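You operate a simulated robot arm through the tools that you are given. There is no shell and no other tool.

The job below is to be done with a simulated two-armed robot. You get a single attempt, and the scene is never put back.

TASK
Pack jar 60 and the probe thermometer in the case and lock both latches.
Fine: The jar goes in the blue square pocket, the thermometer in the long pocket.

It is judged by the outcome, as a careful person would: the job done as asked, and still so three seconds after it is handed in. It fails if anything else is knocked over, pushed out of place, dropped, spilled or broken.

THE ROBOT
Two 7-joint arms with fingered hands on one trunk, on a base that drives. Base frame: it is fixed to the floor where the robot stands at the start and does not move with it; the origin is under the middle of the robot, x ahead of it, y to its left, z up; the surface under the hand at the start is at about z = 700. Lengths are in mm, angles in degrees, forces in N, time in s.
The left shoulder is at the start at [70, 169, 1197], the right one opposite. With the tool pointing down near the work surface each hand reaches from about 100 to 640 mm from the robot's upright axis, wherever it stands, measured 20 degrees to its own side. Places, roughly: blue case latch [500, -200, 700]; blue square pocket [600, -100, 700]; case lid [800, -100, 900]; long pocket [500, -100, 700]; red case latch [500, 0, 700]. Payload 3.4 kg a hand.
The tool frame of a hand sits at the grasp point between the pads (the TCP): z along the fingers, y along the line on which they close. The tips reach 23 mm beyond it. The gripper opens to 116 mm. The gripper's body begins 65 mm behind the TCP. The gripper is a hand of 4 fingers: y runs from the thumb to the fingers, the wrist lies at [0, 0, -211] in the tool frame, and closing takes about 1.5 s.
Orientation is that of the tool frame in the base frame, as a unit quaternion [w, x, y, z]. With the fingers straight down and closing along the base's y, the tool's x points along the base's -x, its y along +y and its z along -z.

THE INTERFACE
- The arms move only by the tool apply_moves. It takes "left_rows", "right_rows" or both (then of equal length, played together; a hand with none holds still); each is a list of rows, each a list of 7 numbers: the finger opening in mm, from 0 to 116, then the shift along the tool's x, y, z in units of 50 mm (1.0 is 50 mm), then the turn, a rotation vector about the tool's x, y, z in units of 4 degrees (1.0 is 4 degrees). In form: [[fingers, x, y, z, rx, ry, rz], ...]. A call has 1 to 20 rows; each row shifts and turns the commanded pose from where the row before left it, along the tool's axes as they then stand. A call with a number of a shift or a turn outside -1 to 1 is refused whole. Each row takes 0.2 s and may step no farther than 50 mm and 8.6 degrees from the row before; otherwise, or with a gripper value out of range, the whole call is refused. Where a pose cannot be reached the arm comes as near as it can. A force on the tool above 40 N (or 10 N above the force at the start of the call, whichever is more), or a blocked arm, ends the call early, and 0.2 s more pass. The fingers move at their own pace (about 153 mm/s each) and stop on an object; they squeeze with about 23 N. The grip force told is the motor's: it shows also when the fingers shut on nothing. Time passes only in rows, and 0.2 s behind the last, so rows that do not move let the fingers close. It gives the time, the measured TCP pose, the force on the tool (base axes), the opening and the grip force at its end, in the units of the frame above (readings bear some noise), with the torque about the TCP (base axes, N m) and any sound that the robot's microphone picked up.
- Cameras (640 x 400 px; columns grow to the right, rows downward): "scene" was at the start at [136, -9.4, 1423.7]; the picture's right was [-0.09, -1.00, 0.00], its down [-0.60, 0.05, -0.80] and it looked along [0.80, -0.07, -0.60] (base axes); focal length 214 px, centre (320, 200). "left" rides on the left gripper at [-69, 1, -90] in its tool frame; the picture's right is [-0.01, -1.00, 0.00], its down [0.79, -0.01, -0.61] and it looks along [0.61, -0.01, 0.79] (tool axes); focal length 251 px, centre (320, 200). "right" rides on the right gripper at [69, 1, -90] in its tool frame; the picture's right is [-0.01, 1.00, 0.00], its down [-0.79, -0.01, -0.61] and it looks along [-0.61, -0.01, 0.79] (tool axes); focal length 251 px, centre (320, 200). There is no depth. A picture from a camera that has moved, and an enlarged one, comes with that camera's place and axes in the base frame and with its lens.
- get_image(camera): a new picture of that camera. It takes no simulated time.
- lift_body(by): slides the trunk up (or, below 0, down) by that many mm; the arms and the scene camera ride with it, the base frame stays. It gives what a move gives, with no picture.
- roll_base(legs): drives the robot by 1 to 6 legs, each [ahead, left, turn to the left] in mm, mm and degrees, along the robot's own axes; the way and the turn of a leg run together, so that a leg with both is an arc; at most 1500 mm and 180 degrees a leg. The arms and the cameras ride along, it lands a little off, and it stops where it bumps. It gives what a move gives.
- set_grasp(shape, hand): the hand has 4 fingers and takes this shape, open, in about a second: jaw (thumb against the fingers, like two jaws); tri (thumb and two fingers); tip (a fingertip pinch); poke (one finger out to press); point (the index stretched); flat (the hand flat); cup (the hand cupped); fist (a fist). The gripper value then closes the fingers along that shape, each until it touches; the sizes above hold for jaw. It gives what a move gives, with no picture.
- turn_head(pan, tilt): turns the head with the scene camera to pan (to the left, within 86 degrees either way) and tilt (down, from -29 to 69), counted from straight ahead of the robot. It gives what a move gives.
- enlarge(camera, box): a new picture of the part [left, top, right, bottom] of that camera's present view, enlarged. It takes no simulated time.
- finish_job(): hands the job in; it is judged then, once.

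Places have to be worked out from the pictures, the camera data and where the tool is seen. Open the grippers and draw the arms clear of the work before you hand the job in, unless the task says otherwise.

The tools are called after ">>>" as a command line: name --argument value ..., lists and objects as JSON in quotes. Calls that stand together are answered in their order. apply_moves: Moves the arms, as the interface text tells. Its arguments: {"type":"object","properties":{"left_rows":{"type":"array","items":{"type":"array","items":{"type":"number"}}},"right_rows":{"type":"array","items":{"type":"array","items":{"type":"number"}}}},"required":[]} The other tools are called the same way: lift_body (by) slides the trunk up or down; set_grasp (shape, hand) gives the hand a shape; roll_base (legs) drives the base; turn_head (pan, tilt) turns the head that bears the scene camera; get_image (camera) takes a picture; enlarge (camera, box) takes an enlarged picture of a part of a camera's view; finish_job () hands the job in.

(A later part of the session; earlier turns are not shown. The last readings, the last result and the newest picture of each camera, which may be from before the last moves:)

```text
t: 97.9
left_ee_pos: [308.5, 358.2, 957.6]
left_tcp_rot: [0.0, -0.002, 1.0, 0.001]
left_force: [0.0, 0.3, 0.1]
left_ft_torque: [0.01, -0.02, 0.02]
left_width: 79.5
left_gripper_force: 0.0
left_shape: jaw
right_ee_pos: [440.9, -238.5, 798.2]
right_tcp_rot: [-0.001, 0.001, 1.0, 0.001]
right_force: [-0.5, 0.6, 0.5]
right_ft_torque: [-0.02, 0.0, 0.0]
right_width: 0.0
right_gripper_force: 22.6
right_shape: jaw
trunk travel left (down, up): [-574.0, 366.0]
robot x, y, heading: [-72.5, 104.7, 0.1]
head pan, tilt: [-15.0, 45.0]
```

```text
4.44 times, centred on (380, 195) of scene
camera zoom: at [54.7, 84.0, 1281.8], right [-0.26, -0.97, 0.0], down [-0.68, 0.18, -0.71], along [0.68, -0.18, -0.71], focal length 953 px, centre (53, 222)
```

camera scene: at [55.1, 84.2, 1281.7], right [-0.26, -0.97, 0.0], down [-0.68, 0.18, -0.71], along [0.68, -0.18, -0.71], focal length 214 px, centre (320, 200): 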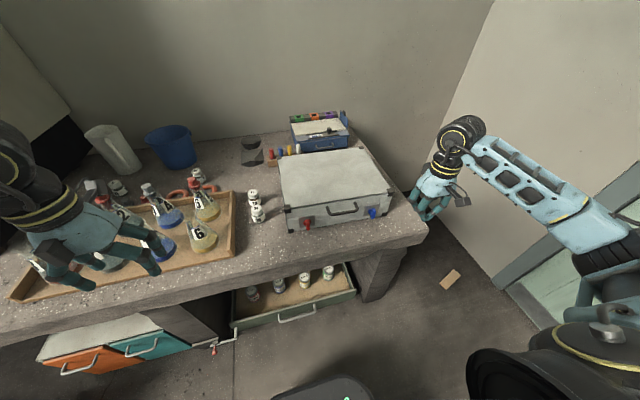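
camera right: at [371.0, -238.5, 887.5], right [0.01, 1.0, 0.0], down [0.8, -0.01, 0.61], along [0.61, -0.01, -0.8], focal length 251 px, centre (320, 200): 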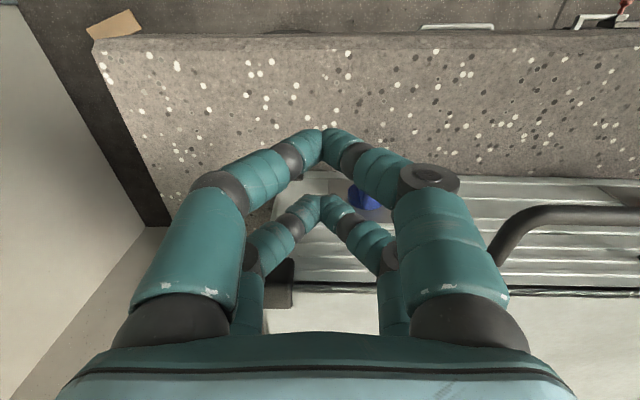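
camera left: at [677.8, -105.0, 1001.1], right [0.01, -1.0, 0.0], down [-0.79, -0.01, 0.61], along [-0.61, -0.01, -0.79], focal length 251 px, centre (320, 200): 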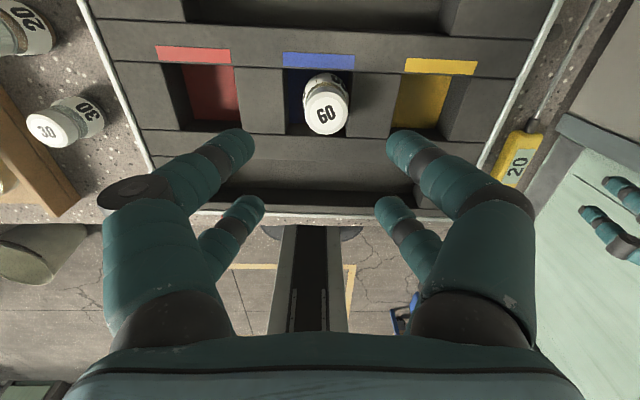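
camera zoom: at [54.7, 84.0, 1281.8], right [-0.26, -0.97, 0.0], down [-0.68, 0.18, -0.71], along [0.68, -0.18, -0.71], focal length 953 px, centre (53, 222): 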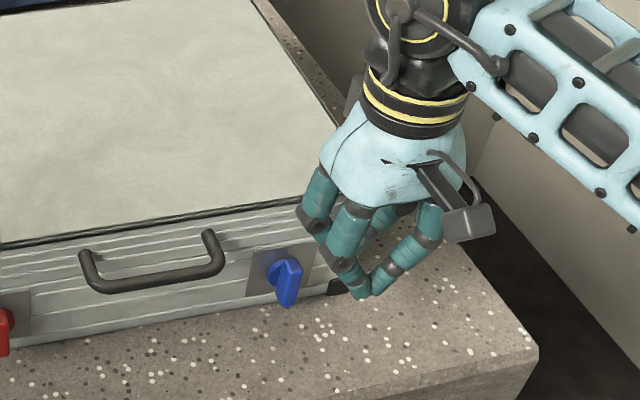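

I lower the tip beside the blue knob's upper wing (to z≈775, tips ≈752), a bit further out first so nothing touches yet.

>>> apply_moves --right_rows '[[0, 0, -0.16, 0, 0, 0, 0], [0, 0, 0, 0.24, 0, 0, 0], [0, 0, 0, 0.22, 0, 0, 0], [0, 0, 0, 0, 0, 0, 0]]'

>>> get_image --camera "right"

>>> enlarge --camera "scene" --box '[340, 170, 420, 240]'

```text
t: 98.9
left_ee_pos: [309.7, 358.6, 955.9]
left_tcp_rot: [-0.001, -0.001, 1.0, -0.001]
left_force: [-0.3, -0.4, 0.7]
left_ft_torque: [0.0, 0.05, -0.04]
left_width: 79.8
left_gripper_force: 0.1
left_shape: jaw
right_ee_pos: [442.4, -246.7, 775.2]
right_tcp_rot: [-0.001, -0.001, 1.0, 0.0]
right_force: [-0.5, -0.3, -0.2]
right_ft_torque: [-0.03, -0.04, 0.02]
right_width: 0.0
right_gripper_force: 23.0
right_shape: jaw
trunk travel left (down, up): [-574.0, 366.0]
robot x, y, heading: [-72.8, 104.9, 0.3]
head pan, tilt: [-15.0, 45.0]
```

```text
taken
camera right: at [371.9, -246.9, 864.8], right [0.01, 1.0, 0.0], down [0.8, -0.01, 0.61], along [0.6, -0.01, -0.8], focal length 251 px, centre (320, 200)
```

right: 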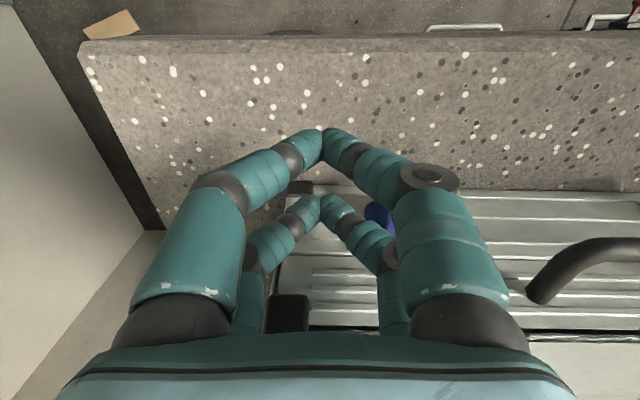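

```text
5.71 times, centred on (380, 205) of scene
camera zoom: at [55.3, 84.3, 1281.7], right [-0.26, -0.97, 0.0], down [-0.68, 0.18, -0.71], along [0.68, -0.18, -0.71], focal length 1226 px, centre (-23, 171)
```

zoom: 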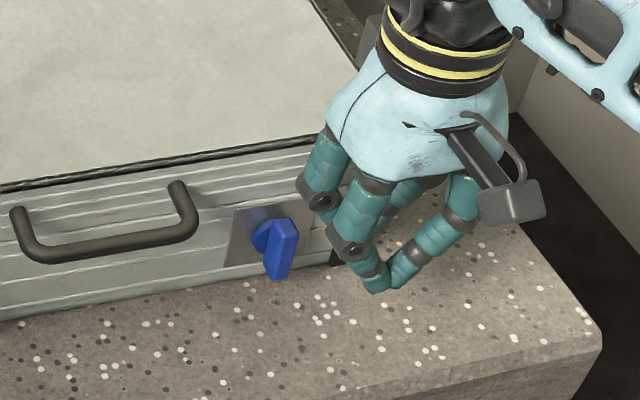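

No contact yet. I push toward +y (left) in 4 mm steps and watch the side force.

>>> apply_moves --right_rows '[[0, 0, 0.1, 0, 0, 0, 0], [0, 0, 0.1, 0, 0, 0, 0], [0, 0, 0, 0, 0, 0, 0]]'

>>> apply_moves --right_rows '[[0, 0, 0.08, 0, 0, 0, 0], [0, 0, 0, 0, 0, 0, 0]]'

>>> apply_moves --right_rows '[[0, 0, 0.08, 0, 0, 0, 0], [0, 0, 0, 0, 0, 0, 0]]'

>>> enlarge --camera "scene" --box '[340, 170, 420, 240]'

```text
t: 99.7
left_ee_pos: [310.1, 357.1, 955.0]
left_tcp_rot: [-0.001, -0.001, 1.0, 0.0]
left_force: [0.1, -0.1, 1.2]
left_ft_torque: [-0.02, 0.02, 0.01]
left_width: 79.6
left_gripper_force: 0.0
left_shape: jaw
right_ee_pos: [442.1, -236.4, 776.5]
right_tcp_rot: [-0.001, 0.0, 1.0, 0.0]
right_force: [-0.1, 0.2, -1.3]
right_ft_torque: [-0.01, 0.02, 0.01]
right_width: 0.0
right_gripper_force: 23.0
right_shape: jaw
trunk travel left (down, up): [-574.0, 366.0]
robot x, y, heading: [-71.5, 107.8, 0.3]
head pan, tilt: [-15.0, 45.0]
```

```text
t: 100.3
left_ee_pos: [309.2, 357.9, 955.6]
left_tcp_rot: [0.0, -0.002, 1.0, 0.0]
left_force: [1.0, 0.3, 0.2]
left_ft_torque: [0.0, 0.0, -0.03]
left_width: 79.7
left_gripper_force: 0.1
left_shape: jaw
right_ee_pos: [440.9, -232.7, 775.6]
right_tcp_rot: [-0.001, -0.001, 1.0, 0.0]
right_force: [0.7, 0.6, -0.5]
right_ft_torque: [0.0, 0.01, -0.01]
right_width: 0.0
right_gripper_force: 23.3
right_shape: jaw
trunk travel left (down, up): [-574.0, 366.0]
robot x, y, heading: [-73.9, 108.4, -0.1]
head pan, tilt: [-15.0, 45.0]
```

```text
t: 100.9
left_ee_pos: [309.9, 356.7, 955.8]
left_tcp_rot: [-0.001, -0.002, 1.0, 0.0]
left_force: [-0.9, 0.8, 0.0]
left_ft_torque: [-0.01, 0.0, -0.03]
left_width: 79.7
left_gripper_force: 0.1
left_shape: jaw
right_ee_pos: [440.9, -228.9, 775.3]
right_tcp_rot: [-0.001, 0.0, 1.0, 0.0]
right_force: [-0.1, -2.6, 2.4]
right_ft_torque: [0.02, -0.05, -0.04]
right_width: 0.0
right_gripper_force: 22.9
right_shape: jaw
trunk travel left (down, up): [-574.0, 366.0]
robot x, y, heading: [-75.4, 106.0, 0.4]
head pan, tilt: [-15.0, 45.0]
```

```text
5.71 times, centred on (380, 205) of scene
camera zoom: at [55.1, 83.9, 1281.8], right [-0.26, -0.97, 0.0], down [-0.68, 0.18, -0.71], along [0.68, -0.18, -0.71], focal length 1226 px, centre (-23, 171)
```

zoom: 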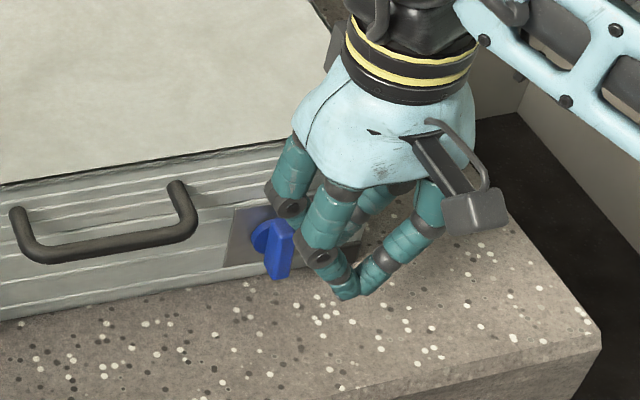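

First contact (−2.6 N). I keep pushing in 3 mm steps to see whether the knob turns this way.

>>> apply_moves --right_rows '[[0, 0, 0.06, 0, 0, 0, 0], [0, 0, 0, 0, 0, 0, 0]]'

>>> apply_moves --right_rows '[[0, 0, 0.06, 0, 0, 0, 0], [0, 0, 0, 0, 0, 0, 0]]'

>>> enlarge --camera "scene" --box '[340, 170, 420, 240]'

```text
t: 101.5
left_ee_pos: [309.7, 357.7, 956.3]
left_tcp_rot: [-0.001, -0.002, 1.0, 0.0]
left_force: [-0.4, 0.1, 0.2]
left_ft_torque: [0.0, -0.04, -0.01]
left_width: 79.4
left_gripper_force: 0.1
left_shape: jaw
right_ee_pos: [441.2, -224.2, 775.0]
right_tcp_rot: [-0.001, -0.001, 1.0, 0.0]
right_force: [-0.1, 0.3, -0.4]
right_ft_torque: [0.02, -0.06, -0.01]
right_width: 0.0
right_gripper_force: 22.9
right_shape: jaw
trunk travel left (down, up): [-574.0, 366.0]
robot x, y, heading: [-69.9, 109.1, 0.2]
head pan, tilt: [-15.0, 45.0]
```

```text
t: 102.1
left_ee_pos: [310.1, 357.7, 955.6]
left_tcp_rot: [-0.001, -0.001, 1.0, 0.0]
left_force: [0.1, 0.1, 0.2]
left_ft_torque: [-0.02, 0.0, 0.01]
left_width: 79.6
left_gripper_force: 0.0
left_shape: jaw
right_ee_pos: [442.0, -221.6, 776.1]
right_tcp_rot: [-0.001, -0.001, 1.0, 0.0]
right_force: [0.7, 0.3, 0.0]
right_ft_torque: [0.0, 0.0, -0.03]
right_width: 0.1
right_gripper_force: 22.8
right_shape: jaw
trunk travel left (down, up): [-574.0, 366.0]
robot x, y, heading: [-75.7, 110.1, 0.3]
head pan, tilt: [-15.0, 45.0]
```

```text
5.71 times, centred on (380, 205) of scene
camera zoom: at [55.4, 84.2, 1281.7], right [-0.26, -0.97, 0.0], down [-0.68, 0.18, -0.71], along [0.68, -0.18, -0.71], focal length 1226 px, centre (-23, 171)
```

zoom: 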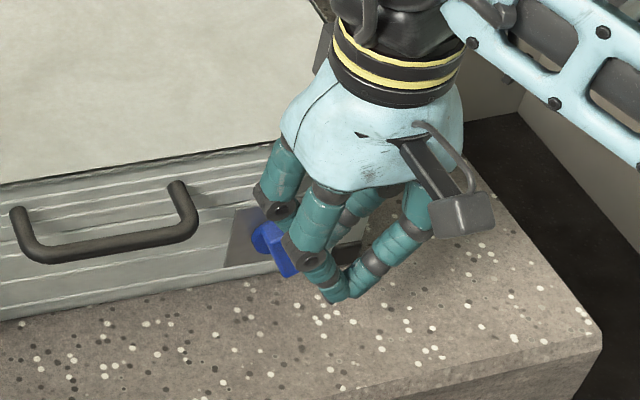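

The blue knob is turning freely in this direction (top toward +y). I keep pushing.

>>> apply_moves --right_rows '[[0, 0, 0.06, 0, 0, 0, 0], [0, 0, 0.06, 0, 0, 0, 0], [0, 0, 0, 0, 0, 0, 0]]'

>>> apply_moves --right_rows '[[0, 0, 0.06, 0, 0, 0, 0], [0, 0, 0.06, 0, 0, 0, 0], [0, 0, 0, 0, 0, 0, 0]]'

>>> enlarge --camera "scene" --box '[340, 170, 420, 240]'

>>> get_image --camera "right"

```text
t: 102.9
left_ee_pos: [310.8, 358.6, 955.2]
left_tcp_rot: [-0.001, -0.002, 1.0, 0.0]
left_force: [-0.9, -0.7, -0.6]
left_ft_torque: [-0.02, 0.01, 0.0]
left_width: 79.6
left_gripper_force: 0.2
left_shape: jaw
right_ee_pos: [441.8, -217.6, 775.7]
right_tcp_rot: [-0.001, 0.0, 1.0, 0.001]
right_force: [-1.3, -0.8, 0.7]
right_ft_torque: [-0.05, -0.01, -0.03]
right_width: 0.1
right_gripper_force: 23.1
right_shape: jaw
trunk travel left (down, up): [-574.0, 366.0]
robot x, y, heading: [-74.0, 109.6, 0.1]
head pan, tilt: [-15.0, 45.0]
```

```text
t: 103.7
left_ee_pos: [307.8, 358.3, 957.0]
left_tcp_rot: [0.001, -0.001, 1.0, -0.001]
left_force: [0.1, -0.7, -0.7]
left_ft_torque: [0.01, 0.01, 0.03]
left_width: 79.6
left_gripper_force: 0.0
left_shape: jaw
right_ee_pos: [441.8, -208.9, 775.2]
right_tcp_rot: [-0.001, 0.0, 1.0, 0.0]
right_force: [2.3, -3.2, 10.0]
right_ft_torque: [-0.13, -0.22, -0.06]
right_width: 0.1
right_gripper_force: 22.7
right_shape: jaw
trunk travel left (down, up): [-574.0, 366.0]
robot x, y, heading: [-70.7, 103.8, 0.2]
head pan, tilt: [-15.0, 45.0]
```

```text
5.71 times, centred on (380, 205) of scene
camera zoom: at [54.4, 84.7, 1281.9], right [-0.26, -0.97, 0.0], down [-0.68, 0.18, -0.71], along [0.68, -0.18, -0.71], focal length 1226 px, centre (-23, 171)
```

zoom: 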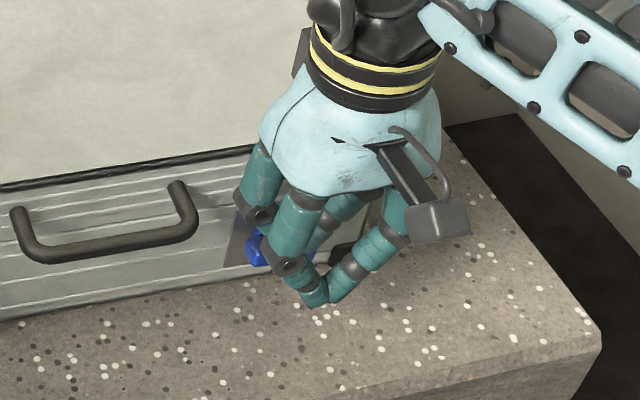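

```text
taken
camera right: at [371.2, -209.5, 864.5], right [0.01, 1.0, 0.0], down [0.79, -0.01, 0.61], along [0.61, -0.01, -0.79], focal length 251 px, centre (320, 200)
```

right: 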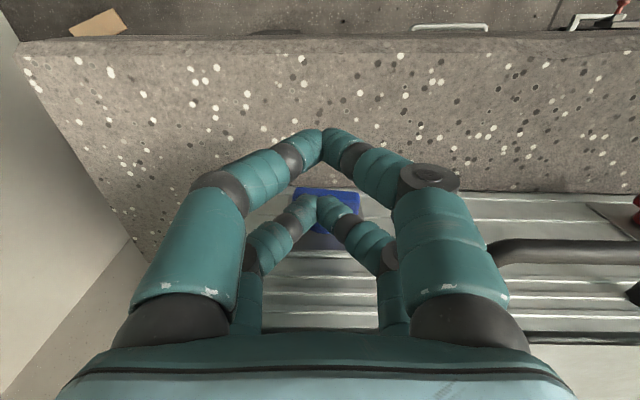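

The bar now appears horizontal with the tip pressing on it. I lift the hand and check the knob's angle.

>>> apply_moves --right_rows '[[0, 0, 0, -0.3, 0, 0, 0], [0, 0.4, -0.5, -0.5, 0, 0, 0], [0, 0.4, -0.5, -0.5, 0, 0, 0], [0, 0, 0, 0, 0, 0, 0]]'

>>> get_image --camera "right"

>>> enlarge --camera "scene" --box '[290, 170, 410, 240]'

```text
t: 104.7
left_ee_pos: [310.5, 358.9, 955.5]
left_tcp_rot: [-0.001, -0.002, 1.0, -0.002]
left_force: [0.5, 0.0, 0.5]
left_ft_torque: [-0.05, -0.04, 0.02]
left_width: 79.7
left_gripper_force: 0.1
left_shape: jaw
right_ee_pos: [400.4, -258.6, 840.0]
right_tcp_rot: [-0.002, 0.0, 1.0, -0.001]
right_force: [0.0, 0.2, -0.1]
right_ft_torque: [-0.06, 0.0, 0.04]
right_width: 0.1
right_gripper_force: 22.8
right_shape: jaw
trunk travel left (down, up): [-574.0, 366.0]
robot x, y, heading: [-74.0, 107.1, 0.1]
head pan, tilt: [-15.0, 45.0]
```

```text
taken
camera right: at [331.2, -259.5, 929.2], right [0.01, 1.0, 0.0], down [0.8, -0.01, 0.6], along [0.6, -0.01, -0.8], focal length 251 px, centre (320, 200)
```

right: 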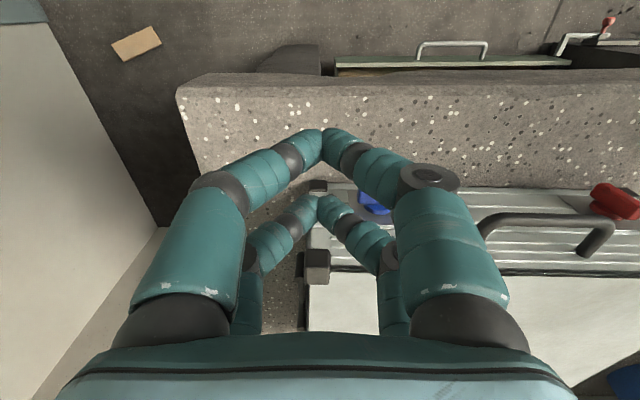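

```text
5.33 times, centred on (350, 205) of scene
camera zoom: at [56.0, 84.6, 1281.6], right [-0.26, -0.97, 0.0], down [-0.68, 0.18, -0.71], along [0.68, -0.18, -0.71], focal length 1144 px, centre (160, 173)
```

zoom: 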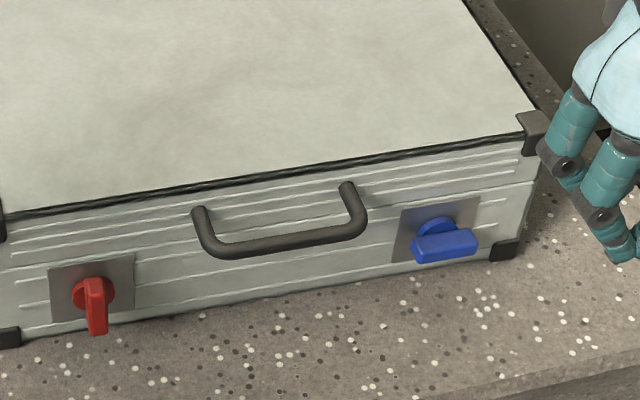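

The blue knob is essentially horizontal, maybe 3° short of its stop. I press gently down on its left half to bring it fully home.

>>> apply_moves --right_rows '[[0, -0.41, 0.58, 0.4, 0, 0, 0], [0, -0.41, 0.58, 0.3, 0, 0, 0], [0, 0, 0, 0.3, 0, 0, 0], [0, 0, 0, 0.1, 0, 0, 0], [0, 0, 0, 0, 0, 0, 0]]'

>>> get_image --camera "right"

```text
t: 105.9
left_ee_pos: [310.8, 358.1, 955.5]
left_tcp_rot: [0.0, -0.002, 1.0, 0.0]
left_force: [0.6, 0.6, -0.9]
left_ft_torque: [0.0, 0.03, 0.05]
left_width: 79.5
left_gripper_force: 0.0
left_shape: jaw
right_ee_pos: [441.8, -200.2, 783.0]
right_tcp_rot: [-0.001, 0.0, 1.0, 0.0]
right_force: [-0.7, -0.4, 0.2]
right_ft_torque: [-0.01, -0.02, 0.0]
right_width: 0.0
right_gripper_force: 23.4
right_shape: jaw
trunk travel left (down, up): [-574.0, 366.0]
robot x, y, heading: [-70.6, 107.1, 0.2]
head pan, tilt: [-15.0, 45.0]
```

```text
taken
camera right: at [372.6, -200.6, 872.4], right [0.01, 1.0, 0.0], down [0.8, -0.01, 0.61], along [0.61, -0.01, -0.8], focal length 251 px, centre (320, 200)
```

right: 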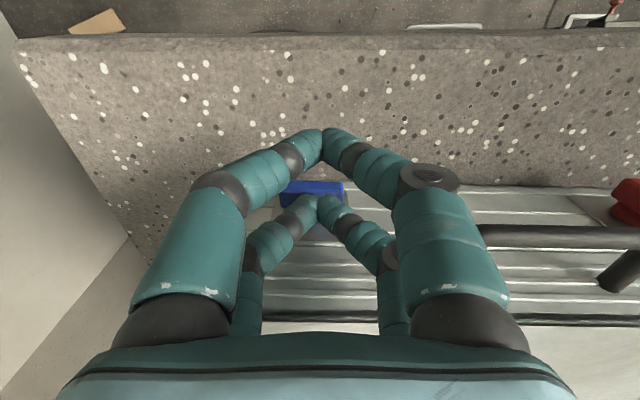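

The tip is over the bar's left (+y) half. I press down in 2–3 mm steps.

>>> apply_moves --right_rows '[[0, 0, 0, 0.08, 0, 0, 0], [0, 0, 0, 0, 0, 0, 0]]'

>>> apply_moves --right_rows '[[0, 0, 0, 0.06, 0, 0, 0], [0, 0, 0, 0, 0, 0, 0]]'

>>> apply_moves --right_rows '[[0, 0, 0, 0.05, 0, 0, 0], [0, 0, 0, 0, 0, 0, 0]]'

```text
t: 106.5
left_ee_pos: [311.1, 357.7, 955.1]
left_tcp_rot: [-0.001, -0.002, 1.0, 0.0]
left_force: [-0.1, 0.4, 1.3]
left_ft_torque: [-0.04, -0.01, 0.0]
left_width: 79.5
left_gripper_force: 0.0
left_shape: jaw
right_ee_pos: [442.4, -201.7, 779.9]
right_tcp_rot: [-0.001, 0.0, 1.0, 0.0]
right_force: [-0.3, -0.1, -1.1]
right_ft_torque: [0.0, 0.02, 0.02]
right_width: 0.0
right_gripper_force: 22.7
right_shape: jaw
trunk travel left (down, up): [-574.0, 366.0]
robot x, y, heading: [-71.4, 107.4, -0.1]
head pan, tilt: [-15.0, 45.0]
```

```text
t: 107.1
left_ee_pos: [310.3, 357.6, 955.4]
left_tcp_rot: [-0.001, -0.002, 1.0, 0.001]
left_force: [0.1, 0.1, -0.8]
left_ft_torque: [0.0, 0.01, -0.02]
left_width: 79.7
left_gripper_force: 0.1
left_shape: jaw
right_ee_pos: [442.4, -201.9, 778.3]
right_tcp_rot: [0.0, -0.001, 1.0, -0.001]
right_force: [0.3, -0.7, 0.1]
right_ft_torque: [0.01, 0.0, -0.01]
right_width: 0.0
right_gripper_force: 23.1
right_shape: jaw
trunk travel left (down, up): [-574.0, 366.0]
robot x, y, heading: [-73.5, 106.7, -0.0]
head pan, tilt: [-15.0, 45.0]
```

```text
t: 107.7
left_ee_pos: [308.9, 358.3, 956.5]
left_tcp_rot: [-0.001, -0.001, 1.0, -0.001]
left_force: [0.1, 0.1, -0.3]
left_ft_torque: [0.02, -0.04, 0.0]
left_width: 80.0
left_gripper_force: 0.2
left_shape: jaw
right_ee_pos: [442.1, -202.1, 777.7]
right_tcp_rot: [0.0, 0.0, 1.0, 0.0]
right_force: [2.7, -0.8, 6.7]
right_ft_torque: [-0.06, -0.17, 0.04]
right_width: 0.0
right_gripper_force: 22.7
right_shape: jaw
trunk travel left (down, up): [-574.0, 366.0]
robot x, y, heading: [-72.5, 107.8, 0.3]
head pan, tilt: [-15.0, 45.0]
```

Contact at 6.7 N. I press a little more to reach the stop.

>>> apply_moves --right_rows '[[0, 0, 0, 0.05, 0, 0, 0], [0, 0, 0, 0, 0, 0, 0]]'

>>> apply_moves --right_rows '[[0, 0, 0, 0.04, 0, 0, 0], [0, 0, 0, 0, 0, 0, 0]]'

>>> enlarge --camera "scene" --box '[290, 170, 410, 240]'

```text
t: 108.3
left_ee_pos: [308.3, 358.7, 956.5]
left_tcp_rot: [0.0, -0.002, 1.0, -0.001]
left_force: [-0.6, 0.3, 0.9]
left_ft_torque: [0.0, -0.03, 0.0]
left_width: 79.6
left_gripper_force: 0.1
left_shape: jaw
right_ee_pos: [441.3, -202.4, 775.0]
right_tcp_rot: [0.002, 0.0, 1.0, -0.001]
right_force: [6.4, -4.7, 23.6]
right_ft_torque: [-0.2, -0.54, -0.07]
right_width: 0.1
right_gripper_force: 23.3
right_shape: jaw
trunk travel left (down, up): [-574.0, 366.0]
robot x, y, heading: [-71.9, 102.9, 0.4]
head pan, tilt: [-15.0, 45.0]
```

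```text
t: 109.0
left_ee_pos: [307.9, 360.4, 956.7]
left_tcp_rot: [0.001, -0.002, 1.0, -0.001]
left_force: [0.1, -0.4, -1.0]
left_ft_torque: [-0.03, 0.01, -0.03]
left_width: 79.6
left_gripper_force: 0.1
left_shape: jaw
right_ee_pos: [441.6, -201.7, 775.0]
right_tcp_rot: [0.004, 0.0, 1.0, 0.0]
right_force: [-2.5, 2.4, 15.3]
right_ft_torque: [0.02, -0.24, 0.02]
right_width: 0.0
right_gripper_force: 23.0
right_shape: jaw
trunk travel left (down, up): [-574.0, 366.0]
robot x, y, heading: [-70.4, 104.9, 0.2]
head pan, tilt: [-15.0, 45.0]
stopped in row 2 (right hand): the force on the tool passed its limit at 40 N (the readings are from after the stop); the commanded pose is now the measured one
```

```text
5.33 times, centred on (350, 205) of scene
camera zoom: at [52.1, 85.5, 1281.7], right [-0.26, -0.97, 0.0], down [-0.68, 0.18, -0.71], along [0.69, -0.18, -0.71], focal length 1144 px, centre (160, 173)
```

zoom: 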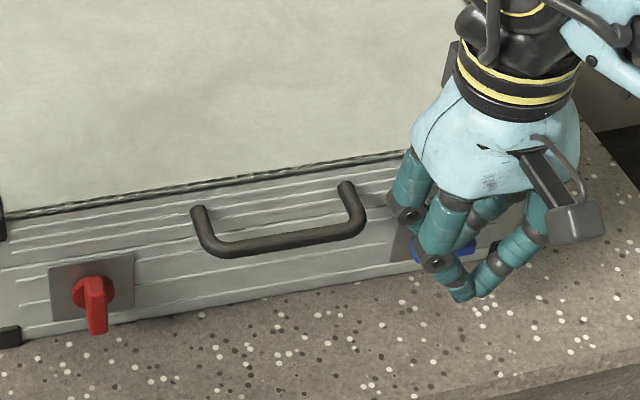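

The blue knob is hard against its stop (force limit reached), so it is fully turned. I lift off and move over to the red knob, on its right side, high above the handle.

>>> apply_moves --right_rows '[[0, 0, 0, -0.5, 0, 0, 0], [0, 0, 0, -0.9, 0, 0, 0], [0, -0.025, 0.92, 0, 0, 0, 0], [0, -0.025, 0.92, 0, 0, 0, 0], [0, -0.025, 0.92, 0, 0, 0, 0], [0, -0.025, 0.92, 0, 0, 0, 0], [0, 0, 0, 0, 0, 0, 0]]'

>>> get_image --camera "right"

>>> enlarge --camera "scene" --box '[280, 160, 410, 240]'

```text
t: 110.6
left_ee_pos: [309.7, 356.8, 956.6]
left_tcp_rot: [-0.002, -0.001, 1.0, -0.001]
left_force: [0.2, -0.4, 0.7]
left_ft_torque: [-0.01, -0.02, 0.02]
left_width: 79.9
left_gripper_force: 0.1
left_shape: jaw
right_ee_pos: [448.4, -18.0, 845.1]
right_tcp_rot: [0.001, 0.0, 1.0, 0.001]
right_force: [-0.1, 0.3, 0.7]
right_ft_torque: [-0.01, -0.02, -0.03]
right_width: 0.0
right_gripper_force: 23.2
right_shape: jaw
trunk travel left (down, up): [-574.0, 366.0]
robot x, y, heading: [-76.2, 109.9, 0.2]
head pan, tilt: [-15.0, 45.0]
```

```text
taken
camera right: at [377.2, -18.5, 934.6], right [0.01, 1.0, 0.0], down [0.79, -0.01, 0.61], along [0.61, -0.01, -0.79], focal length 251 px, centre (320, 200)
```

right: 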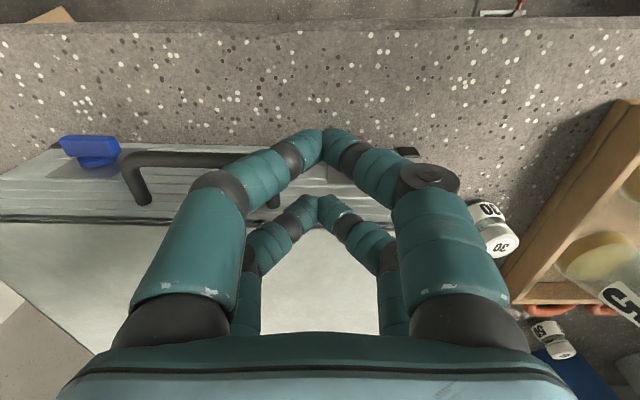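

```text
4.92 times, centred on (345, 200) of scene
camera zoom: at [55.2, 83.2, 1281.7], right [-0.26, -0.97, 0.0], down [-0.68, 0.18, -0.71], along [0.68, -0.18, -0.71], focal length 1056 px, centre (197, 200)
```

zoom: 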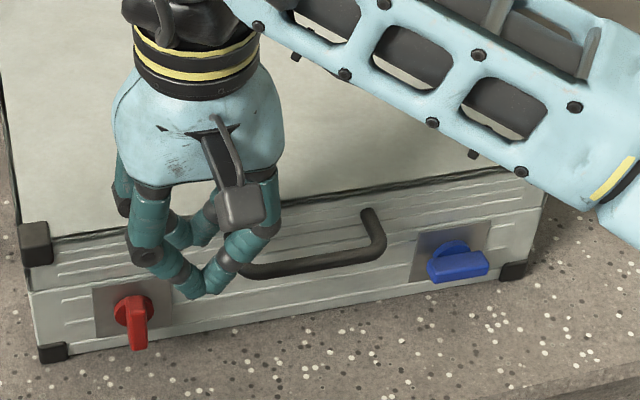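

Blue is parallel to the case's ribs – good. I lower the tip on the right side of the red knob.

>>> apply_moves --right_rows '[[0, 0.04, 0, 0.5, 0, 0, 0], [0, 0, 0, 0.5, 0, 0, 0], [0, 0, 0, 0.38, 0, 0, 0], [0, 0, 0, 0, 0, 0, 0]]'

>>> get_image --camera "right"

>>> enlarge --camera "scene" --box '[280, 170, 380, 240]'

```text
t: 111.5
left_ee_pos: [306.8, 361.5, 956.6]
left_tcp_rot: [0.001, -0.003, 1.0, 0.0]
left_force: [-0.1, -0.5, 0.3]
left_ft_torque: [0.05, 0.01, -0.01]
left_width: 79.7
left_gripper_force: 0.1
left_shape: jaw
right_ee_pos: [446.7, -11.6, 782.8]
right_tcp_rot: [0.008, -0.006, 1.0, 0.003]
right_force: [-4.3, 16.1, 14.9]
right_ft_torque: [-0.84, -0.32, 0.1]
right_width: 0.0
right_gripper_force: 22.4
right_shape: jaw
trunk travel left (down, up): [-574.0, 366.0]
robot x, y, heading: [-70.3, 108.4, 0.2]
head pan, tilt: [-15.0, 45.0]
stopped in row 4 (right hand): the force on the tool passed its limit at 42 N (the readings are from after the stop); the commanded pose is now the measured one
```

```text
taken
camera right: at [375.3, -13.2, 870.1], right [0.0, 1.0, 0.01], down [0.78, 0.0, 0.62], along [0.62, 0.01, -0.78], focal length 251 px, centre (320, 200)
```

right: 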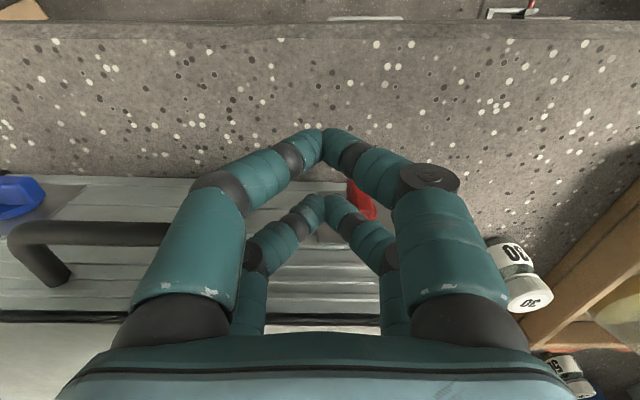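

```text
5.71 times, centred on (330, 205) of scene
camera zoom: at [52.3, 87.0, 1282.4], right [-0.25, -0.97, 0.0], down [-0.68, 0.18, -0.71], along [0.69, -0.18, -0.7], focal length 1226 px, centre (263, 171)
```

zoom: 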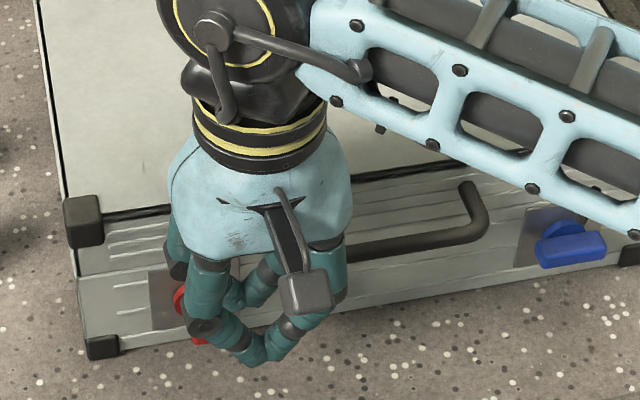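

The knuckles touched the carry handle on that side, so I lift off straight away. I'll approach the red knob from its left side instead, where there is free space.

>>> apply_moves --right_rows '[[0, 0, 0.1, -0.3, 0, 0, 0], [0, 0, 0, -0.8, 0, 0, 0], [0, 0, 0.6, 0, 0, 0, 0], [0, 0, 0.6, 0, 0, 0, 0], [0, 0, 0, 0, 0, 0, 0]]'

>>> get_image --camera "right"

>>> get_image --camera "scene"

```text
t: 112.7
left_ee_pos: [310.2, 359.7, 955.0]
left_tcp_rot: [-0.001, -0.002, 1.0, 0.0]
left_force: [0.1, -0.6, 0.5]
left_ft_torque: [-0.03, -0.01, 0.02]
left_width: 79.6
left_gripper_force: 0.0
left_shape: jaw
right_ee_pos: [447.5, 47.6, 832.3]
right_tcp_rot: [0.006, -0.002, 1.0, 0.003]
right_force: [-0.2, 0.1, 0.0]
right_ft_torque: [0.0, 0.02, 0.0]
right_width: 0.2
right_gripper_force: 22.9
right_shape: jaw
trunk travel left (down, up): [-574.0, 366.0]
robot x, y, heading: [-69.4, 108.2, 0.4]
head pan, tilt: [-15.0, 45.0]
```

```text
taken
camera right: at [376.7, 47.0, 921.7], right [0.0, 1.0, 0.01], down [0.79, -0.01, 0.62], along [0.62, 0.0, -0.79], focal length 251 px, centre (320, 200)
```

right: 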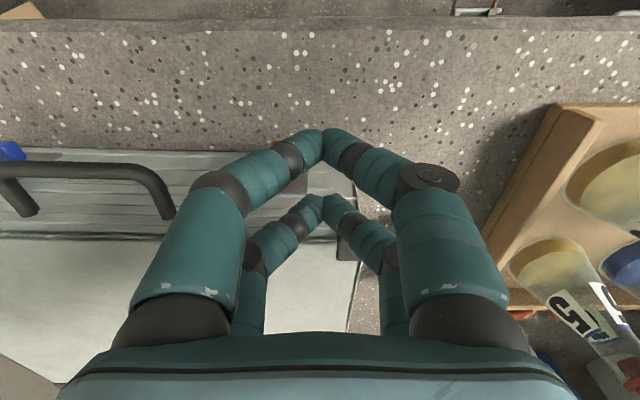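

```text
taken
camera scene: at [55.7, 84.3, 1281.7], right [-0.25, -0.97, 0.0], down [-0.68, 0.18, -0.71], along [0.68, -0.18, -0.71], focal length 214 px, centre (320, 200)
```

scene: 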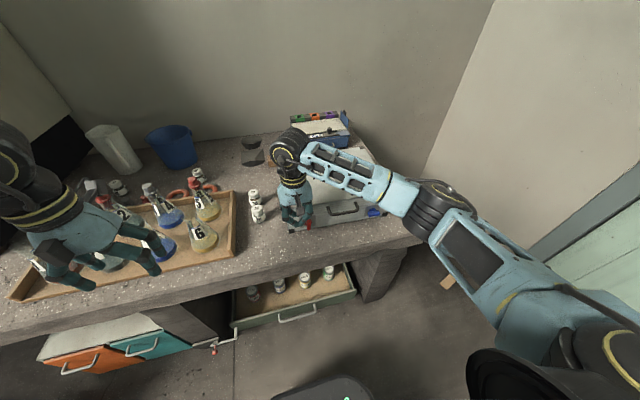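

Clear on this side. I lower to z≈776 at y≈47 and then push toward −y in small steps.

>>> apply_moves --right_rows '[[0, 0.03, 0, 0.4, 0, 0, 0], [0, 0, 0, 0.4, 0, 0, 0], [0, 0, 0, 0.32, 0, 0, 0], [0, 0, 0, 0, 0, 0, 0]]'

>>> apply_moves --right_rows '[[0, 0, -0.15, 0, 0, 0, 0], [0, 0, -0.1, 0, 0, 0, 0], [0, 0, 0, 0, 0, 0, 0]]'

>>> get_image --camera "right"

>>> enlarge --camera "scene" --box '[270, 170, 370, 240]'

```text
t: 113.7
left_ee_pos: [309.4, 359.0, 956.4]
left_tcp_rot: [0.0, -0.002, 1.0, -0.001]
left_force: [0.1, -0.2, -0.8]
left_ft_torque: [0.01, -0.01, -0.01]
left_width: 79.6
left_gripper_force: 0.0
left_shape: jaw
right_ee_pos: [445.8, 48.8, 778.4]
right_tcp_rot: [0.006, -0.003, 1.0, 0.003]
right_force: [0.6, 0.4, -0.4]
right_ft_torque: [0.0, -0.02, -0.01]
right_width: 0.0
right_gripper_force: 23.2
right_shape: jaw
trunk travel left (down, up): [-574.0, 366.0]
robot x, y, heading: [-70.5, 107.7, 0.0]
head pan, tilt: [-15.0, 45.0]
```

```text
t: 114.5
left_ee_pos: [310.3, 359.8, 954.8]
left_tcp_rot: [-0.002, -0.003, 1.0, 0.0]
left_force: [-0.5, -0.2, -0.8]
left_ft_torque: [0.0, 0.01, -0.01]
left_width: 79.6
left_gripper_force: 0.1
left_shape: jaw
right_ee_pos: [446.1, 36.1, 778.3]
right_tcp_rot: [0.006, -0.003, 1.0, 0.002]
right_force: [0.0, -0.2, -0.5]
right_ft_torque: [0.01, 0.0, -0.04]
right_width: 0.2
right_gripper_force: 22.5
right_shape: jaw
trunk travel left (down, up): [-574.0, 366.0]
robot x, y, heading: [-72.3, 106.7, 0.4]
head pan, tilt: [-15.0, 45.0]
```

```text
taken
camera right: at [375.7, 35.1, 866.7], right [0.0, 1.0, 0.0], down [0.79, -0.01, 0.62], along [0.62, 0.0, -0.79], focal length 251 px, centre (320, 200)
```

right: 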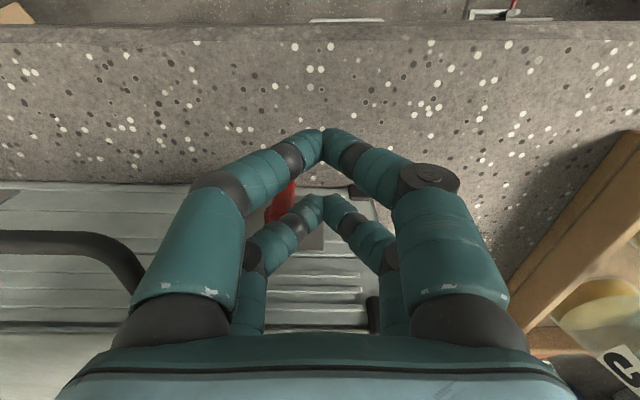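

```text
5.71 times, centred on (320, 205) of scene
camera zoom: at [55.7, 85.0, 1281.7], right [-0.25, -0.97, 0.0], down [-0.68, 0.18, -0.71], along [0.68, -0.18, -0.71], focal length 1226 px, centre (320, 171)
```

zoom: 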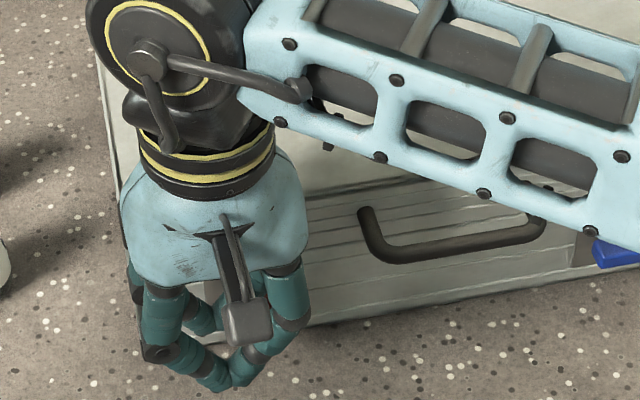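

The red bar sits ~23 mm to the right of the tip in the wrist view. I push toward −y gently, 3–4 mm at a time.

>>> apply_moves --right_rows '[[0, 0, -0.08, 0, 0, 0, 0], [0, 0, 0, 0, 0, 0, 0]]'

>>> apply_moves --right_rows '[[0, 0, -0.06, 0, 0, 0, 0], [0, 0, 0, 0, 0, 0, 0]]'

>>> get_image --camera "right"

```text
t: 115.1
left_ee_pos: [309.8, 359.7, 956.0]
left_tcp_rot: [0.0, -0.003, 1.0, 0.0]
left_force: [-0.2, 0.3, 0.1]
left_ft_torque: [0.0, 0.01, 0.0]
left_width: 79.8
left_gripper_force: 0.0
left_shape: jaw
right_ee_pos: [447.8, 33.7, 778.6]
right_tcp_rot: [0.006, -0.004, 1.0, 0.003]
right_force: [0.0, 1.6, 0.6]
right_ft_torque: [-0.01, -0.02, 0.03]
right_width: 0.2
right_gripper_force: 23.7
right_shape: jaw
trunk travel left (down, up): [-574.0, 366.0]
robot x, y, heading: [-70.7, 107.5, 0.4]
head pan, tilt: [-15.0, 45.0]
```

```text
t: 115.7
left_ee_pos: [309.9, 358.7, 956.0]
left_tcp_rot: [0.0, -0.004, 1.0, 0.0]
left_force: [-0.4, -0.9, 0.2]
left_ft_torque: [-0.02, -0.02, -0.01]
left_width: 79.6
left_gripper_force: 0.1
left_shape: jaw
right_ee_pos: [446.2, 31.2, 778.9]
right_tcp_rot: [0.007, -0.003, 1.0, 0.002]
right_force: [-1.3, 7.5, 3.5]
right_ft_torque: [0.07, -0.04, 0.15]
right_width: 0.2
right_gripper_force: 23.2
right_shape: jaw
trunk travel left (down, up): [-574.0, 366.0]
robot x, y, heading: [-74.7, 107.9, 0.5]
head pan, tilt: [-15.0, 45.0]
```

```text
taken
camera right: at [375.6, 30.2, 867.0], right [0.0, 1.0, 0.0], down [0.79, -0.01, 0.62], along [0.62, 0.0, -0.79], focal length 251 px, centre (320, 200)
```

right: 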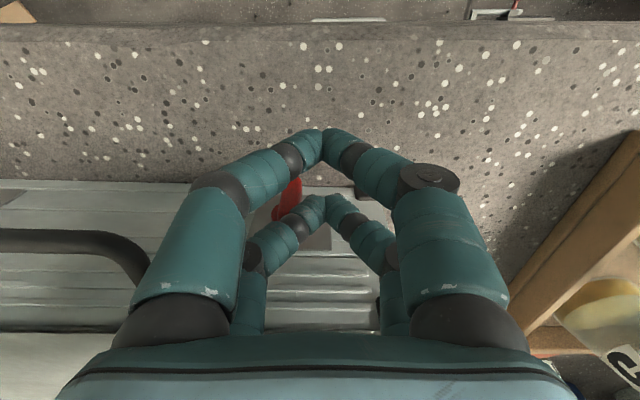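

Force rises to 7.5 N. One more small step to tell whether it turns or is at its stop in this direction.

>>> apply_moves --right_rows '[[0, 0, -0.05, 0, 0, 0, 0], [0, 0, 0, 0, 0, 0, 0]]'

>>> enlarge --camera "right" --box '[230, 150, 370, 260]'

```text
t: 116.3
left_ee_pos: [310.0, 359.9, 956.2]
left_tcp_rot: [-0.001, -0.002, 1.0, -0.001]
left_force: [-0.4, -0.1, 0.2]
left_ft_torque: [0.03, -0.02, 0.0]
left_width: 79.8
left_gripper_force: 0.1
left_shape: jaw
right_ee_pos: [445.6, 27.7, 778.0]
right_tcp_rot: [0.006, -0.001, 1.0, 0.002]
right_force: [-2.3, 5.4, 0.8]
right_ft_torque: [0.06, 0.0, 0.07]
right_width: 0.0
right_gripper_force: 23.5
right_shape: jaw
trunk travel left (down, up): [-574.0, 366.0]
robot x, y, heading: [-71.6, 106.4, 0.4]
head pan, tilt: [-15.0, 45.0]
```

```text
3.64 times, centred on (300, 205) of right
camera zoom: at [374.9, 26.7, 866.5], right [0.0, 1.0, 0.0], down [0.79, -0.01, 0.62], along [0.62, 0.0, -0.79], focal length 914 px, centre (393, 182)
```

zoom: 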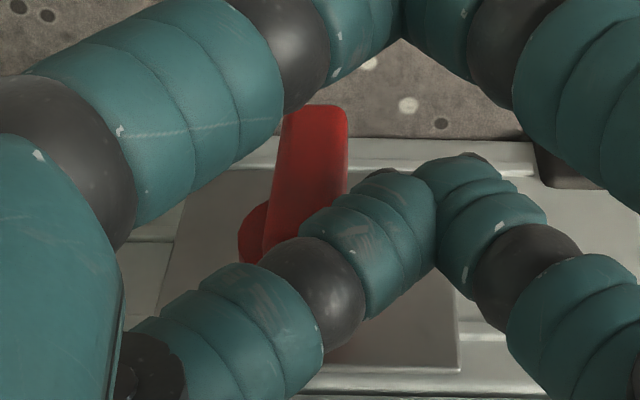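

It seems to yield slightly (force fell to 5 N). I push 3 mm further and look again.

>>> apply_moves --right_rows '[[0, 0, -0.06, 0, 0, 0, 0], [0, 0, 0, 0, 0, 0, 0]]'

>>> enlarge --camera "right" --box '[230, 150, 370, 260]'

>>> enlarge --camera "scene" --box '[270, 130, 410, 240]'

```text
t: 116.9
left_ee_pos: [307.8, 360.9, 956.6]
left_tcp_rot: [0.0, -0.002, 1.0, -0.001]
left_force: [-0.6, 0.2, 0.0]
left_ft_torque: [0.0, 0.0, 0.01]
left_width: 79.7
left_gripper_force: 0.1
left_shape: jaw
right_ee_pos: [446.3, 24.7, 779.1]
right_tcp_rot: [0.006, -0.003, 1.0, 0.002]
right_force: [-2.8, 6.4, 2.1]
right_ft_torque: [0.1, 0.01, 0.12]
right_width: 0.5
right_gripper_force: 22.7
right_shape: jaw
trunk travel left (down, up): [-574.0, 366.0]
robot x, y, heading: [-70.8, 102.8, 0.4]
head pan, tilt: [-15.0, 45.0]
```

```text
3.64 times, centred on (300, 205) of right
camera zoom: at [374.9, 24.0, 866.7], right [0.0, 1.0, 0.0], down [0.79, -0.01, 0.62], along [0.62, 0.0, -0.79], focal length 914 px, centre (393, 182)
```

zoom: 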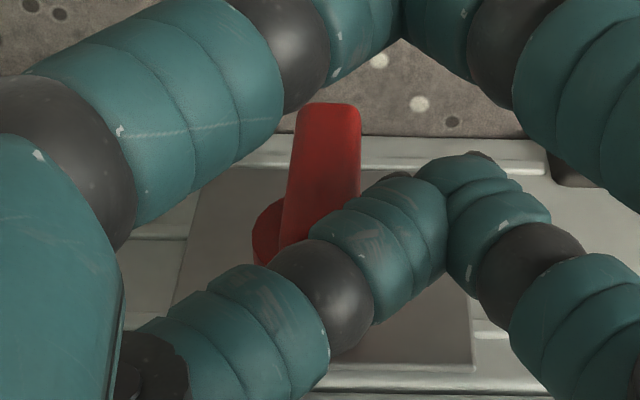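

```text
3.64 times, centred on (340, 185) of scene
camera zoom: at [54.7, 86.1, 1281.8], right [-0.25, -0.97, 0.0], down [-0.68, 0.18, -0.71], along [0.68, -0.18, -0.71], focal length 780 px, centre (247, 254)
```

zoom: 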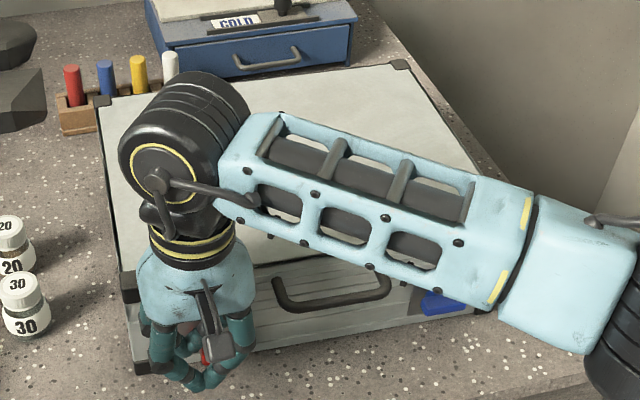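

The fingers just flex while the knob stays put: red is against its stop this way, so it too must turn top-toward-+y like blue. I back off, rise, and come down in the narrow free window at y≈−4 between handle and knob.

>>> apply_moves --right_rows '[[0, 0, 0.3, 0, 0, 0, 0], [0, 0, 0, -0.6, 0, 0, 0], [0, 0, 0, -0.6, 0, 0, 0], [0, 0, -0.45, 0, 0, 0, 0], [0, 0, -0.43, 0, 0, 0, 0], [0, 0, 0, 0, 0, 0, 0]]'

>>> get_image --camera "right"

>>> enlarge --camera "scene" --box '[270, 150, 410, 240]'

```text
t: 118.3
left_ee_pos: [309.0, 359.6, 955.8]
left_tcp_rot: [-0.001, -0.003, 1.0, -0.001]
left_force: [0.2, -0.5, 0.0]
left_ft_torque: [-0.01, 0.01, -0.01]
left_width: 79.5
left_gripper_force: 0.1
left_shape: jaw
right_ee_pos: [446.1, -0.9, 835.2]
right_tcp_rot: [0.005, -0.003, 1.0, 0.003]
right_force: [0.1, 0.6, -0.6]
right_ft_torque: [0.01, 0.0, -0.01]
right_width: 0.4
right_gripper_force: 23.3
right_shape: jaw
trunk travel left (down, up): [-574.0, 366.0]
robot x, y, heading: [-73.6, 105.3, 0.6]
head pan, tilt: [-15.0, 45.0]
```

```text
taken
camera right: at [375.2, -1.7, 923.6], right [0.0, 1.0, 0.0], down [0.79, -0.01, 0.62], along [0.62, 0.0, -0.79], focal length 251 px, centre (320, 200)
```

right: 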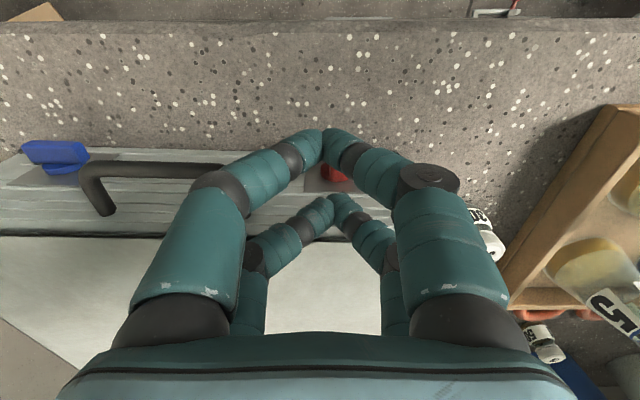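

```text
4.44 times, centred on (340, 195) of scene
camera zoom: at [55.8, 85.3, 1281.7], right [-0.25, -0.97, 0.0], down [-0.68, 0.18, -0.71], along [0.68, -0.18, -0.71], focal length 953 px, centre (231, 222)
```

zoom: 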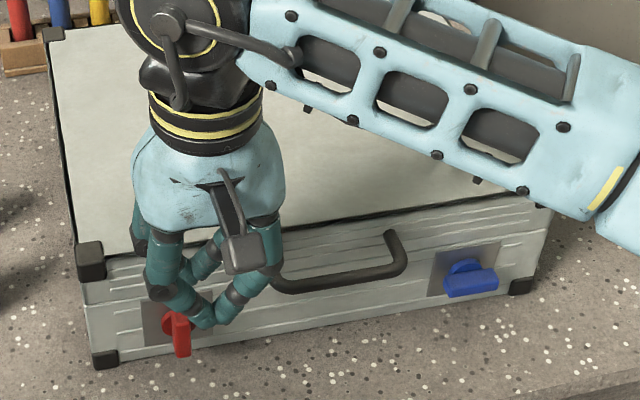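

The far fingertips are still slightly bent aside from the last push, so I reopen and close them, and shift to y≈−8.

>>> apply_moves --right_rows '[[24, 0, -0.1, 0, 0, 0, 0], [24, 0, -0.04, 0, 0, 0, 0], [24, 0, 0, 0, 0, 0, 0], [0, 0, 0, 0, 0, 0, 0], [0, 0, 0, 0, 0, 0, 0], [0, 0, 0, 0, 0, 0, 0], [0, 0, 0, 0, 0, 0, 0]]'

>>> get_image --camera "right"

```text
t: 119.9
left_ee_pos: [309.6, 358.4, 955.1]
left_tcp_rot: [0.0, -0.003, 1.0, 0.0]
left_force: [0.1, -0.5, 0.0]
left_ft_torque: [0.0, 0.02, 0.01]
left_width: 79.5
left_gripper_force: 0.1
left_shape: jaw
right_ee_pos: [444.3, -10.7, 835.7]
right_tcp_rot: [0.006, -0.002, 1.0, 0.003]
right_force: [0.0, 0.2, -0.2]
right_ft_torque: [0.0, 0.02, 0.01]
right_width: 0.1
right_gripper_force: 23.0
right_shape: jaw
trunk travel left (down, up): [-574.0, 366.0]
robot x, y, heading: [-71.9, 106.9, 0.4]
head pan, tilt: [-15.0, 45.0]
```

```text
taken
camera right: at [374.0, -11.3, 924.1], right [0.0, 1.0, 0.0], down [0.79, -0.01, 0.62], along [0.62, 0.0, -0.79], focal length 251 px, centre (320, 200)
```

right: 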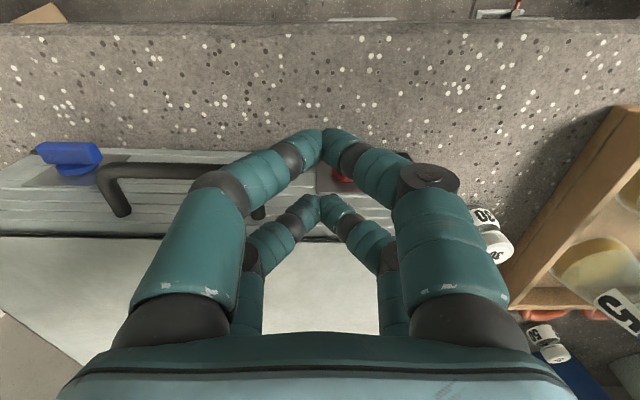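

Fingers are straight again. I shift to y≈−7 and descend carefully in the gap, checking force.

>>> apply_moves --right_rows '[[0, -0.03, 0.07, 0.2, 0, 0, 0], [0, 0, 0, 0.3, 0, 0, 0], [0, 0, 0, 0.3, 0, 0, 0], [0, 0, 0, 0, 0, 0, 0]]'

>>> get_image --camera "right"

>>> enlarge --camera "scene" --box '[270, 160, 370, 240]'

```text
t: 120.9
left_ee_pos: [309.1, 358.8, 956.2]
left_tcp_rot: [-0.001, -0.002, 1.0, 0.001]
left_force: [-0.3, 0.1, 0.5]
left_ft_torque: [0.0, -0.03, -0.01]
left_width: 79.4
left_gripper_force: 0.1
left_shape: jaw
right_ee_pos: [447.8, -7.5, 795.3]
right_tcp_rot: [0.006, -0.002, 1.0, 0.002]
right_force: [0.1, 0.2, 0.2]
right_ft_torque: [-0.01, 0.03, -0.04]
right_width: 0.2
right_gripper_force: 23.5
right_shape: jaw
trunk travel left (down, up): [-574.0, 366.0]
robot x, y, heading: [-70.9, 107.9, 0.3]
head pan, tilt: [-15.0, 45.0]
```

```text
taken
camera right: at [376.6, -8.5, 884.4], right [0.0, 1.0, 0.0], down [0.79, -0.01, 0.62], along [0.62, 0.0, -0.79], focal length 251 px, centre (320, 200)
```

right: 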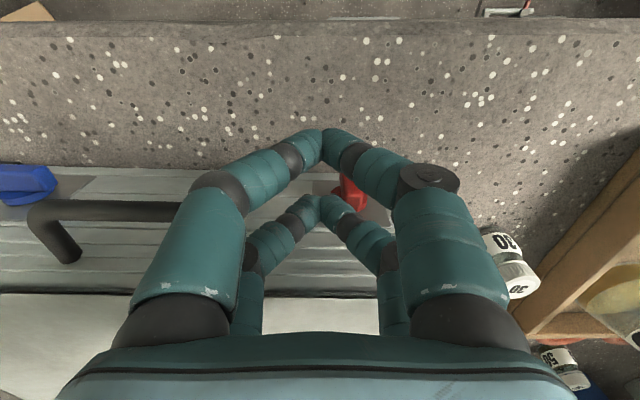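

```text
5.00 times, centred on (320, 200) of scene
camera zoom: at [55.6, 84.9, 1281.7], right [-0.25, -0.97, 0.0], down [-0.68, 0.18, -0.71], along [0.68, -0.18, -0.71], focal length 1072 px, centre (320, 200)
```

zoom: 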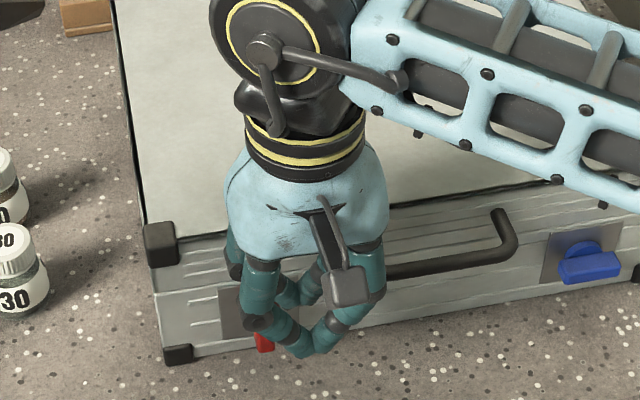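

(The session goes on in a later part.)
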